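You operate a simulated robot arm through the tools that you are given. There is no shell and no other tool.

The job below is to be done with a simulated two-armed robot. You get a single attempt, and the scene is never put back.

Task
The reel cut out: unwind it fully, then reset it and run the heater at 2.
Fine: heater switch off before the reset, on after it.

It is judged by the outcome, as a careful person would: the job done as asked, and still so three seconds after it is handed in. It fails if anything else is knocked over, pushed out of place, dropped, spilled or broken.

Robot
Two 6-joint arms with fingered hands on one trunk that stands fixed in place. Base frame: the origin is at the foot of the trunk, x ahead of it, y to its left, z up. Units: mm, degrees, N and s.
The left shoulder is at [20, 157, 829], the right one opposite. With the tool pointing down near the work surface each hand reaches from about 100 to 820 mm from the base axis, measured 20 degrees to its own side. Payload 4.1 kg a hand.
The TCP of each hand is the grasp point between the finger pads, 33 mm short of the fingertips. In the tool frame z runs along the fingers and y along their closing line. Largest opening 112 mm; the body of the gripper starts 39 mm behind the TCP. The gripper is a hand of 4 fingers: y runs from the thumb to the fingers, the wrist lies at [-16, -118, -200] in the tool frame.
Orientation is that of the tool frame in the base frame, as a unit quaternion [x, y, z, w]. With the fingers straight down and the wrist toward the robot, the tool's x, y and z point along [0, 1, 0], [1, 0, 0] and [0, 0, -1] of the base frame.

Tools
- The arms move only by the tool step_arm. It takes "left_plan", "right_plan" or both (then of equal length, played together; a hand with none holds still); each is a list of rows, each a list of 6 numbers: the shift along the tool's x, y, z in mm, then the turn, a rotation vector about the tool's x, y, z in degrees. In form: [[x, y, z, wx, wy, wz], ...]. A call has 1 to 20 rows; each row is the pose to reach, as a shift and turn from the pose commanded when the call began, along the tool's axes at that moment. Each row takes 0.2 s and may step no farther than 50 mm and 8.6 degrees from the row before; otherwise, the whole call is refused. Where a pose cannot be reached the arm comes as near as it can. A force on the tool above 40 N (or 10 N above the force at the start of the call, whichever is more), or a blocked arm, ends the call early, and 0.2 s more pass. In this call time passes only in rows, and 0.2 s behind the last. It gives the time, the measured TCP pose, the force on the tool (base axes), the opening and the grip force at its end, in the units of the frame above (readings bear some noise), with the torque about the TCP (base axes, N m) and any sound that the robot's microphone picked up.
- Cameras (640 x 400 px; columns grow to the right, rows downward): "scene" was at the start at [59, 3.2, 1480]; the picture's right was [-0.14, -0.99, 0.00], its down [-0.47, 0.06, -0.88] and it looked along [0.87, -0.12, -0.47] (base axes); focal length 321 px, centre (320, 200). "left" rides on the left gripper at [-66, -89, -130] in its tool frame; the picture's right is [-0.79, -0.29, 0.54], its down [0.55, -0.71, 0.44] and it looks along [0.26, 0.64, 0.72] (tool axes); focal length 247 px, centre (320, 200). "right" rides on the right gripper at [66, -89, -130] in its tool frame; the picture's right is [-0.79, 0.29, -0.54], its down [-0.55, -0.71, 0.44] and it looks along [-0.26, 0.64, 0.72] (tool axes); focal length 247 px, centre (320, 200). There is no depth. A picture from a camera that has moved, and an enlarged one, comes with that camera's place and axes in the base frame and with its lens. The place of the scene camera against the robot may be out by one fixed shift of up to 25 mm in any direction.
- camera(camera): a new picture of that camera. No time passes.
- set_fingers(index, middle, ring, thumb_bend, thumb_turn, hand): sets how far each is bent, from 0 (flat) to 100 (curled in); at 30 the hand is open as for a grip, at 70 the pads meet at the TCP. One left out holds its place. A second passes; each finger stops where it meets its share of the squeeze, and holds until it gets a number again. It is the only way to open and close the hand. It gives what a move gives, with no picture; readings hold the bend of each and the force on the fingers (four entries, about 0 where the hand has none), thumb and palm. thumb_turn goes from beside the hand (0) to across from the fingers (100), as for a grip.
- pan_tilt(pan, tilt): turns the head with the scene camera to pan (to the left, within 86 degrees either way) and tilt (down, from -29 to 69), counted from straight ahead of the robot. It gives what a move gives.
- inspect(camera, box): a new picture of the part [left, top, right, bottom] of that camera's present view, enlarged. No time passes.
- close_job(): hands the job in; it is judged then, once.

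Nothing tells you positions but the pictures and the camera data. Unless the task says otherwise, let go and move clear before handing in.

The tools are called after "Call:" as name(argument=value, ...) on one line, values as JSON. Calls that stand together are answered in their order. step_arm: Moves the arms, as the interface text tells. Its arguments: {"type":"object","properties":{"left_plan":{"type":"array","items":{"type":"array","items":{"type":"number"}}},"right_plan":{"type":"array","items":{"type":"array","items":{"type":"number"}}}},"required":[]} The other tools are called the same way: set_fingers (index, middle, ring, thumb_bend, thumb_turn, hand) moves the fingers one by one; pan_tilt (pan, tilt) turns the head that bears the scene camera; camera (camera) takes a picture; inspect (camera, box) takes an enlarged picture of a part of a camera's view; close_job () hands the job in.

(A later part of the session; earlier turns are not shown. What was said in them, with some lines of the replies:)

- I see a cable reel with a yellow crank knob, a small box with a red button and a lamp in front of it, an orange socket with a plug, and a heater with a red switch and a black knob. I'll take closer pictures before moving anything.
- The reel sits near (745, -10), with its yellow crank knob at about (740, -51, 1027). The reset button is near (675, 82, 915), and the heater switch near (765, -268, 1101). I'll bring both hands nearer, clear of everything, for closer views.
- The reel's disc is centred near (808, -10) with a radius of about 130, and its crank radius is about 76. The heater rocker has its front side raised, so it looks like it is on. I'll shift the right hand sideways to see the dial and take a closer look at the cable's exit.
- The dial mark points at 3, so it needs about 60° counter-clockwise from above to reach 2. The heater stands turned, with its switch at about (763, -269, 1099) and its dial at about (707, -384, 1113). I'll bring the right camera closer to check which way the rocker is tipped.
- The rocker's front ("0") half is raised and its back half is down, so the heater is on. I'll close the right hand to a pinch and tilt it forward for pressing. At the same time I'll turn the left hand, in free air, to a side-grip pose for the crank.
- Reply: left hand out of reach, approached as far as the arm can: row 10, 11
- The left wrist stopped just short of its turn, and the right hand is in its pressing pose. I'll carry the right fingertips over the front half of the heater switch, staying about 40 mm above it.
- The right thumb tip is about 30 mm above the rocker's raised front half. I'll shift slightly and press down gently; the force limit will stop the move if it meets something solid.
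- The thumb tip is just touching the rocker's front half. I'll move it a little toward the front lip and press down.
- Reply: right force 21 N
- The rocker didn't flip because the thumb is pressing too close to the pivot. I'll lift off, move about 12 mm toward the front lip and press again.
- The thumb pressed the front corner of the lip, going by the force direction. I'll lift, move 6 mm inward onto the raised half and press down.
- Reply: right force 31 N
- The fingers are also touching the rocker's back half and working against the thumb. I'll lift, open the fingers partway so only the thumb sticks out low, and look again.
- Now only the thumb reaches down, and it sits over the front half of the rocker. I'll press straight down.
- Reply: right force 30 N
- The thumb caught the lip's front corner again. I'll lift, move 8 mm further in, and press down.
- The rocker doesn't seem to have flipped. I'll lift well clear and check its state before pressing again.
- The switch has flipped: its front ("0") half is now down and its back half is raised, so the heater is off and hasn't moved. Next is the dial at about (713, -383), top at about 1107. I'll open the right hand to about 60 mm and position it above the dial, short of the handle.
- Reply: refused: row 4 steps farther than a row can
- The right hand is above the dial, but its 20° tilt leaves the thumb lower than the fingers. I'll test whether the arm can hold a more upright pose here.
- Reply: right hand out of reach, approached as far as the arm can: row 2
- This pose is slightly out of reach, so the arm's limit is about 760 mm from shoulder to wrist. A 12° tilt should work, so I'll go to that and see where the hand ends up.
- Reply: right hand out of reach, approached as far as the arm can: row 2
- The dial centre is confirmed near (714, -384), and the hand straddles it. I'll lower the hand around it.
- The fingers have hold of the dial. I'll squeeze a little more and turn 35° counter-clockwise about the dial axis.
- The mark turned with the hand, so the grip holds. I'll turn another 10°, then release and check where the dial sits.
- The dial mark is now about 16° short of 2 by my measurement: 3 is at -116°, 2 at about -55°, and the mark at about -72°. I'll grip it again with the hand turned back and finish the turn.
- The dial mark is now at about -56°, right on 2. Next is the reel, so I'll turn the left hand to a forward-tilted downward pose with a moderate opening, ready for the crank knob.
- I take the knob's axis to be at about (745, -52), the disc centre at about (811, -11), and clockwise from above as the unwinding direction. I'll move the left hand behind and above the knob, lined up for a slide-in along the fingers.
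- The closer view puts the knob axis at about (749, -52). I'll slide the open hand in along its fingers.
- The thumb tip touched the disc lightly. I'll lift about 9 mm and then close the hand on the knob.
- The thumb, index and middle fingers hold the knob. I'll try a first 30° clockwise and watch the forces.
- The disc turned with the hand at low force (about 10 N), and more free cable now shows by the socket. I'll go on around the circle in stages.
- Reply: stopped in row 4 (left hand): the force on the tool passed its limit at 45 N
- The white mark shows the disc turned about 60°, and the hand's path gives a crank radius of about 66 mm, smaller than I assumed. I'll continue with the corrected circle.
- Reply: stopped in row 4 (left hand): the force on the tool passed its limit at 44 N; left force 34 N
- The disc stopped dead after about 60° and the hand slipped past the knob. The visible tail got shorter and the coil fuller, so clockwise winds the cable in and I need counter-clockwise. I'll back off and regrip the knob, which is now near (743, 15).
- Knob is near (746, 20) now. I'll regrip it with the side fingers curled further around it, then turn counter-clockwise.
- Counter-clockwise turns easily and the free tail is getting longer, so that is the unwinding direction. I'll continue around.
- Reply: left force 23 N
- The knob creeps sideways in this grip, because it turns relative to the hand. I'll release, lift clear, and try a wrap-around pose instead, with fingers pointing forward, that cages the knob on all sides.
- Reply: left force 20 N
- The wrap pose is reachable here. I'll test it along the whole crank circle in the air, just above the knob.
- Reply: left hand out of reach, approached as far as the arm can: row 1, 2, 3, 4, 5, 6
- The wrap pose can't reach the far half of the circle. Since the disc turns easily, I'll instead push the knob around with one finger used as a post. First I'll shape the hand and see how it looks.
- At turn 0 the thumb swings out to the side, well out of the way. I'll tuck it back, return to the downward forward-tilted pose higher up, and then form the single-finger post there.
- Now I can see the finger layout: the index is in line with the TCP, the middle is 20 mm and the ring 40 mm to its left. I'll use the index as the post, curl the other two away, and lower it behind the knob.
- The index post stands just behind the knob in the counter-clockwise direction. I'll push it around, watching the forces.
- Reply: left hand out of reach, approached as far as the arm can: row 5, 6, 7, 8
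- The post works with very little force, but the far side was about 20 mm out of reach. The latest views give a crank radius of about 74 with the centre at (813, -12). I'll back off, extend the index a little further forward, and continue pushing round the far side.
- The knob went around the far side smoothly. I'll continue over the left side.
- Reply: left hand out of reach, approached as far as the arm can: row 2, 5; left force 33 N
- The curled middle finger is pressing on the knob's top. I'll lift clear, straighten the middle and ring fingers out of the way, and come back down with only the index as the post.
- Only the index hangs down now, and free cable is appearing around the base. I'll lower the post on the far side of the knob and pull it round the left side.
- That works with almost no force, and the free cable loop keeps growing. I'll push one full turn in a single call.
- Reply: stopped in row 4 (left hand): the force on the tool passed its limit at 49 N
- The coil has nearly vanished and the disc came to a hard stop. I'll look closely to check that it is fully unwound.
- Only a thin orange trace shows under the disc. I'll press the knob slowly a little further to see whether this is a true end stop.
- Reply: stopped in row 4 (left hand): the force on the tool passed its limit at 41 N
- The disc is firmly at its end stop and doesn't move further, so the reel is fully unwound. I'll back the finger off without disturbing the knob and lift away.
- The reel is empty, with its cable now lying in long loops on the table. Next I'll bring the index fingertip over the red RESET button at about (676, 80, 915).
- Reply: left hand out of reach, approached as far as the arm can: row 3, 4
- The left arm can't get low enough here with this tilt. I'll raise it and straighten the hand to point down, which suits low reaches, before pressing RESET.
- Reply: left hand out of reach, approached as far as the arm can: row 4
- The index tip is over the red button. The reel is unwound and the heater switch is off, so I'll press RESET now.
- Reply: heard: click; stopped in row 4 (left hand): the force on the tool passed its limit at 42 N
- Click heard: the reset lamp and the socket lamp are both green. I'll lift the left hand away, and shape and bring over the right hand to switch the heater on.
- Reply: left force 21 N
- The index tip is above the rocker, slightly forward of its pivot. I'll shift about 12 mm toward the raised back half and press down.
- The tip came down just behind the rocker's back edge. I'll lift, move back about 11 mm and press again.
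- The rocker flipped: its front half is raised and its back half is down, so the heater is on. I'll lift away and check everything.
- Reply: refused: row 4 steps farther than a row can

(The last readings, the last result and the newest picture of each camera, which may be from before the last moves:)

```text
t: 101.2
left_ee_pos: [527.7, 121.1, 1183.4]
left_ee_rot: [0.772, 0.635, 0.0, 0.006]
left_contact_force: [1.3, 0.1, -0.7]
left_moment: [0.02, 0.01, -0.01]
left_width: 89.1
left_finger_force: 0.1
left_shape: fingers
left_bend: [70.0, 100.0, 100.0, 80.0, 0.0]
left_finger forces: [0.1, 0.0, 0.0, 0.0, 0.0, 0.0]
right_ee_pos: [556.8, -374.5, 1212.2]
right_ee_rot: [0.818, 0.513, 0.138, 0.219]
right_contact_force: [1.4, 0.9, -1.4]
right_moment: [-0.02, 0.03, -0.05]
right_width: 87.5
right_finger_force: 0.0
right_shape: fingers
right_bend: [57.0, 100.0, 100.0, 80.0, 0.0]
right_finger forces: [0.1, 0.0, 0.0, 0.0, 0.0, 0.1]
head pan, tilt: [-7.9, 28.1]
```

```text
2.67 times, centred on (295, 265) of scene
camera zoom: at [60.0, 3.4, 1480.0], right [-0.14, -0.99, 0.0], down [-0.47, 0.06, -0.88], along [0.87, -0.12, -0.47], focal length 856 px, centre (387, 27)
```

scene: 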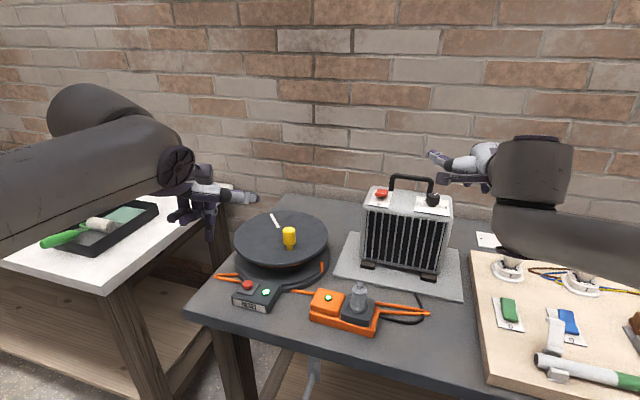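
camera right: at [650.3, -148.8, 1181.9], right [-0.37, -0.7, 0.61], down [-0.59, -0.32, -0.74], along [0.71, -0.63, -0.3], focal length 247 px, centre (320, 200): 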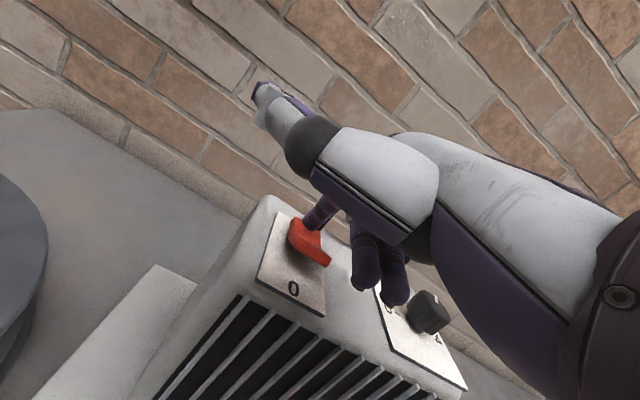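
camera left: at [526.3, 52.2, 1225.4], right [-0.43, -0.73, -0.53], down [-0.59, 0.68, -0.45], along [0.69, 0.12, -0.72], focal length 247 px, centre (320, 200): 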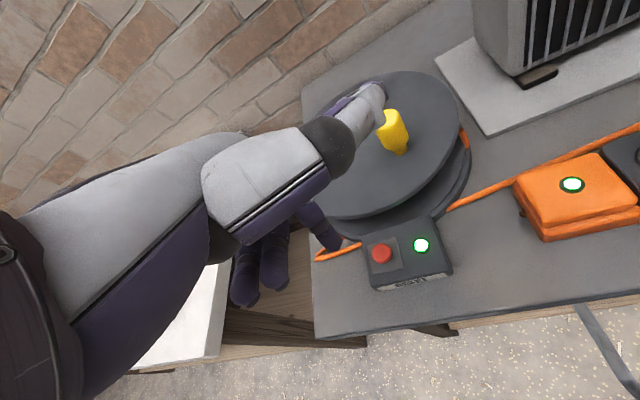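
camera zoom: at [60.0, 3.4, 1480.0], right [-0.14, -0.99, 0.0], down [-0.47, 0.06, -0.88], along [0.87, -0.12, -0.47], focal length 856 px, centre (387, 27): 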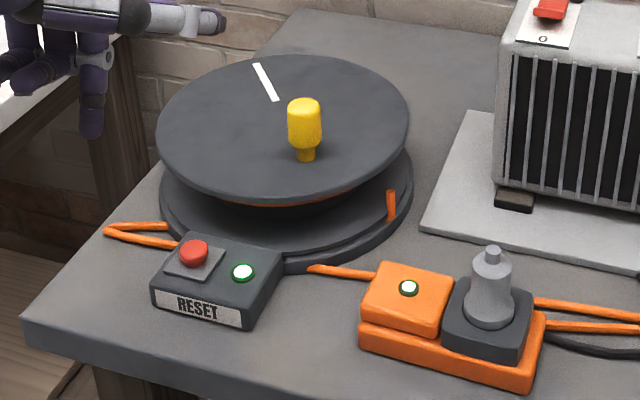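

The switch is on, the dial reads 2, both lamps are green and the reel is empty. I'll wait a little and look again at the heater and lamps before handing in.

Call:
set_fingers(hand="right", thumb_turn=100, thumb_bend=30, index=30, middle=30, ring=30)

Call:
set_fingers(hand="left", thumb_turn=100, thumb_bend=30, index=30, middle=30, ring=30)

Call:
inspect(camera="scene", box=[340, 170, 480, 290])

Call:
inspect(camera="scene", box=[220, 270, 350, 340])

Call:
inspect(camera="scene", box=[405, 180, 465, 220])

Call:
inspect(camera="right", box=[60, 130, 260, 290])

```text
t: 102.2
left_ee_pos: [527.3, 121.6, 1184.3]
left_ee_rot: [0.773, 0.634, 0.0, 0.007]
left_contact_force: [-0.3, -0.6, 0.2]
left_moment: [0.02, 0.06, 0.03]
left_width: 89.0
left_finger_force: 0.0
left_shape: fingers
left_bend: [70.0, 100.0, 100.0, 80.0, 0.0]
left_finger forces: [0.0, 0.0, 0.0, 0.1, 0.0, 0.0]
right_ee_pos: [557.1, -374.4, 1215.5]
right_ee_rot: [0.819, 0.512, 0.137, 0.22]
right_contact_force: [0.3, 0.2, -0.7]
right_moment: [0.01, 0.0, -0.01]
right_width: 112.3
right_finger_force: 0.1
right_shape: fingers
right_bend: [30.0, 30.0, 30.0, 30.0, 97.0]
right_finger forces: [0.0, 0.1, 0.1, 0.0, 0.1, 0.1]
head pan, tilt: [-7.9, 28.1]
```

```text
t: 103.2
left_ee_pos: [527.0, 120.7, 1185.7]
left_ee_rot: [0.773, 0.635, 0.001, 0.007]
left_contact_force: [0.5, -0.6, 0.4]
left_moment: [-0.02, 0.0, 0.06]
left_width: 112.5
left_finger_force: 0.1
left_shape: fingers
left_bend: [30.0, 30.0, 30.0, 30.0, 97.0]
left_finger forces: [0.1, 0.0, 0.0, 0.0, 0.1, 0.1]
right_ee_pos: [557.4, -373.6, 1213.1]
right_ee_rot: [0.819, 0.513, 0.137, 0.219]
right_contact_force: [-0.1, 0.2, 0.5]
right_moment: [0.01, 0.03, -0.04]
right_width: 112.2
right_finger_force: 0.0
right_shape: fingers
right_bend: [30.0, 30.0, 30.0, 30.0, 97.0]
right_finger forces: [0.0, 0.1, 0.0, 0.0, 0.1, 0.1]
head pan, tilt: [-7.9, 28.1]
```

```text
3.33 times, centred on (410, 230) of scene
camera zoom: at [59.0, 3.2, 1480.0], right [-0.14, -0.99, 0.0], down [-0.47, 0.06, -0.88], along [0.87, -0.12, -0.47], focal length 1070 px, centre (20, 100)
```

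zoom: 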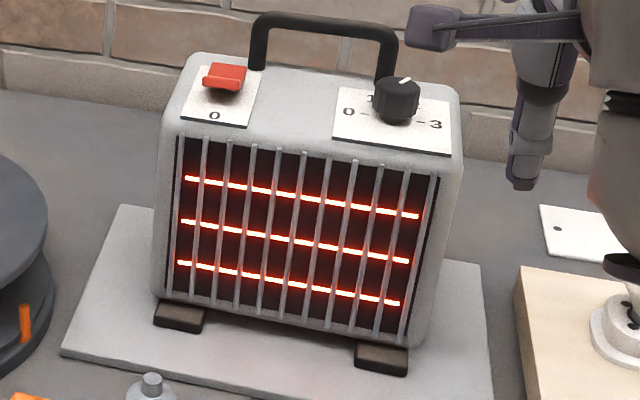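

```text
4.92 times, centred on (285, 305) of scene
camera zoom: at [59.0, 3.2, 1480.0], right [-0.14, -0.99, 0.0], down [-0.47, 0.06, -0.88], along [0.87, -0.12, -0.47], focal length 1580 px, centre (492, -317)
```

zoom: 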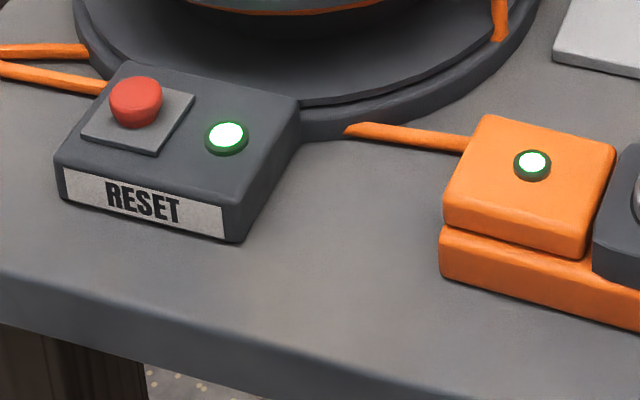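

```text
10.00 times, centred on (435, 200) of scene
camera zoom: at [59.0, 3.2, 1480.0], right [-0.14, -0.99, 0.0], down [-0.47, 0.06, -0.88], along [0.87, -0.12, -0.47], focal length 3209 px, centre (-830, 200)
```

zoom: 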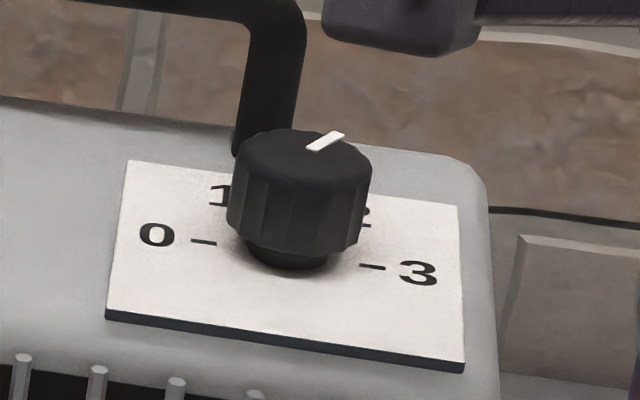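

```text
2.50 times, centred on (160, 210) of right
camera zoom: at [457.1, -252.4, 1281.4], right [-0.37, -0.7, 0.61], down [-0.6, -0.32, -0.73], along [0.71, -0.63, -0.3], focal length 617 px, centre (720, 175)
```

zoom: 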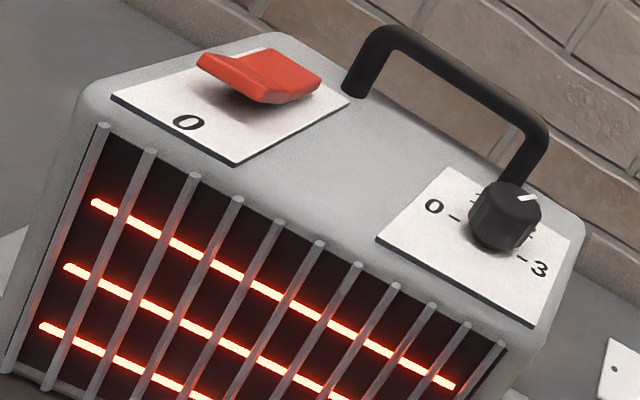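

The heater is now glowing with the dial at 2. I'll wait a few more seconds to make sure the cutout holds.

Call:
step_arm(left_plan=[[0, 0, 0, 0, 0, 0], [0, 0, 0, 0, 0, 0], [0, 0, 0, 0, 0, 0], [0, 0, 0, 0, 0, 0], [0, 0, 0, 0, 0, 0], [0, 0, 0, 0, 0, 0], [0, 0, 0, 0, 0, 0], [0, 0, 0, 0, 0, 0], [0, 0, 0, 0, 0, 0], [0, 0, 0, 0, 0, 0], [0, 0, 0, 0, 0, 0], [0, 0, 0, 0, 0, 0], [0, 0, 0, 0, 0, 0], [0, 0, 0, 0, 0, 0], [0, 0, 0, 0, 0, 0], [0, 0, 0, 0, 0, 0], [0, 0, 0, 0, 0, 0], [0, 0, 0, 0, 0, 0], [0, 0, 0, 0, 0, 0], [0, 0, 0, 0, 0, 0]])

Call:
camera(camera="scene")

Call:
inspect(camera="scene", box=[205, 190, 385, 340])

```text
t: 107.4
left_ee_pos: [526.4, 119.6, 1184.0]
left_ee_rot: [0.773, 0.634, 0.0, 0.007]
left_contact_force: [-0.1, -0.9, -0.3]
left_moment: [0.03, 0.0, 0.02]
left_width: 112.2
left_finger_force: 0.1
left_shape: fingers
left_bend: [30.0, 30.0, 30.0, 30.0, 97.0]
left_finger forces: [0.0, 0.0, 0.0, 0.0, 0.1, 0.0]
right_ee_pos: [556.4, -373.3, 1213.5]
right_ee_rot: [0.819, 0.512, 0.137, 0.219]
right_contact_force: [0.2, -1.3, 0.4]
right_moment: [0.0, 0.02, -0.01]
right_width: 112.3
right_finger_force: 0.0
right_shape: fingers
right_bend: [30.0, 30.0, 30.0, 30.0, 97.0]
right_finger forces: [0.0, 0.1, 0.0, 0.0, 0.0, 0.1]
head pan, tilt: [-7.9, 28.1]
```

```text
taken
```

scene: 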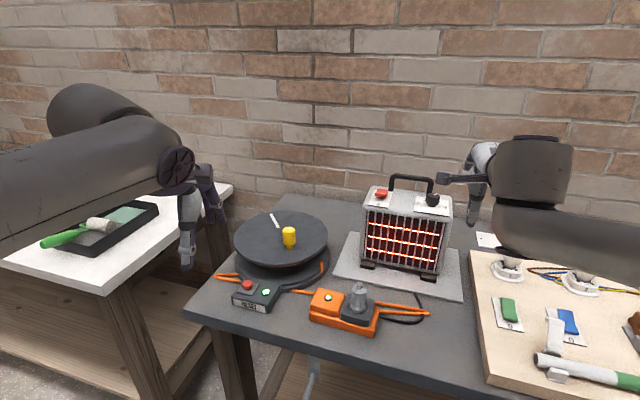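

```text
2.67 times, centred on (295, 265) of scene
camera zoom: at [59.0, 3.2, 1480.0], right [-0.14, -0.99, 0.0], down [-0.47, 0.06, -0.88], along [0.87, -0.12, -0.47], focal length 856 px, centre (387, 27)
```

zoom: 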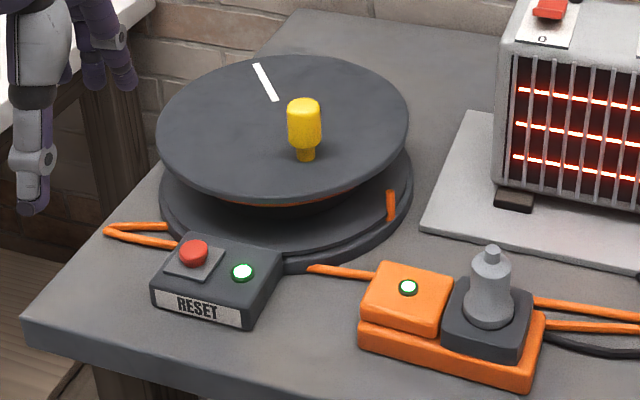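

Call:
camera(camera="right")

Call:
camera(camera="left")

Call:
inspect(camera="scene", box=[460, 200, 640, 390])

```text
taken
camera right: at [457.1, -252.4, 1281.4], right [-0.37, -0.7, 0.61], down [-0.6, -0.32, -0.73], along [0.71, -0.63, -0.3], focal length 247 px, centre (320, 200)
```

right: 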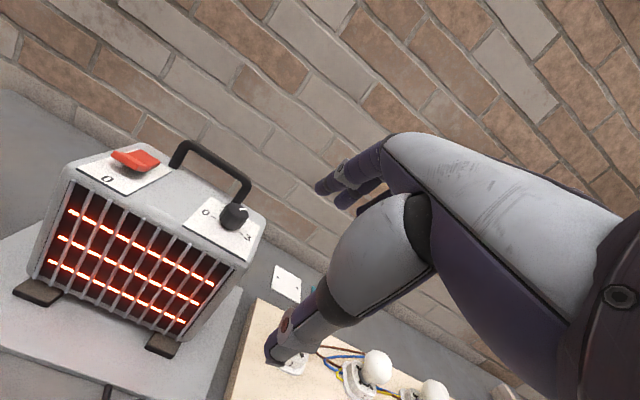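

```text
taken
camera left: at [425.9, 73.5, 1314.1], right [-0.43, -0.73, -0.53], down [-0.59, 0.68, -0.45], along [0.69, 0.12, -0.72], focal length 247 px, centre (320, 200)
```

left: 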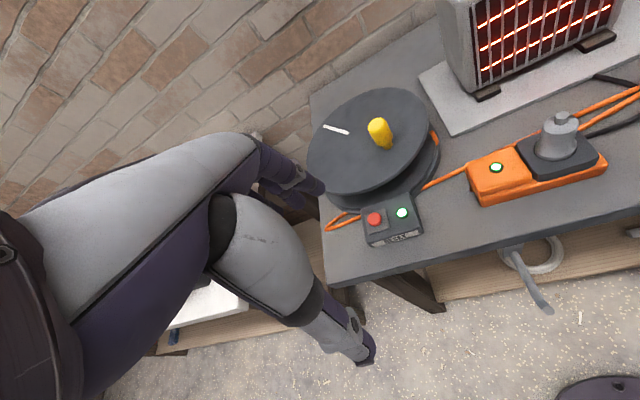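

```text
2.11 times, centred on (550, 295) of scene
camera zoom: at [59.0, 3.2, 1480.0], right [-0.14, -0.99, 0.0], down [-0.47, 0.06, -0.88], along [0.87, -0.12, -0.47], focal length 676 px, centre (-164, 0)
```

zoom: 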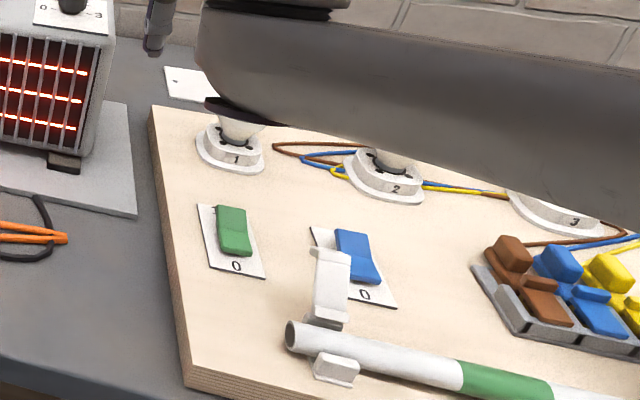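

Everything holds:
- The reel is unwound to its end stop, and the reset and socket lamps are green.
- The heater switch is on, the dial is at 2, and the heater is glowing.
- Both hands are clear, and nothing else looks disturbed.

I'm handing the job in.

Call:
close_job()

```text
The job is handed in.
```

The reel is unwound and reset, and the heater is running at 2. I've handed the job in.

- **Heater switch:** I switched it off before the reset and back on after it. The heater is now glowing.
- **Dial:** it was at 3, and I turned it to 2.
- **Reel:** I turned it counter-clockwise to its end stop. The coil is gone except for one thin orange band just under the disc. The disc wouldn't move past that point under a firm push, so I took that as fully unwound.
- **Wrong way first:** I first turned it clockwise, which wound in about 60° more cable until it stopped. I then turned it the right way.
- **Reset:** the button clicked, and the reset and socket lamps turned green. They were still green about 8 seconds after the heater went on.

Both hands are clear, and in the last pictures nothing else looks knocked over or moved. The unwound cable lies in loops on the table.
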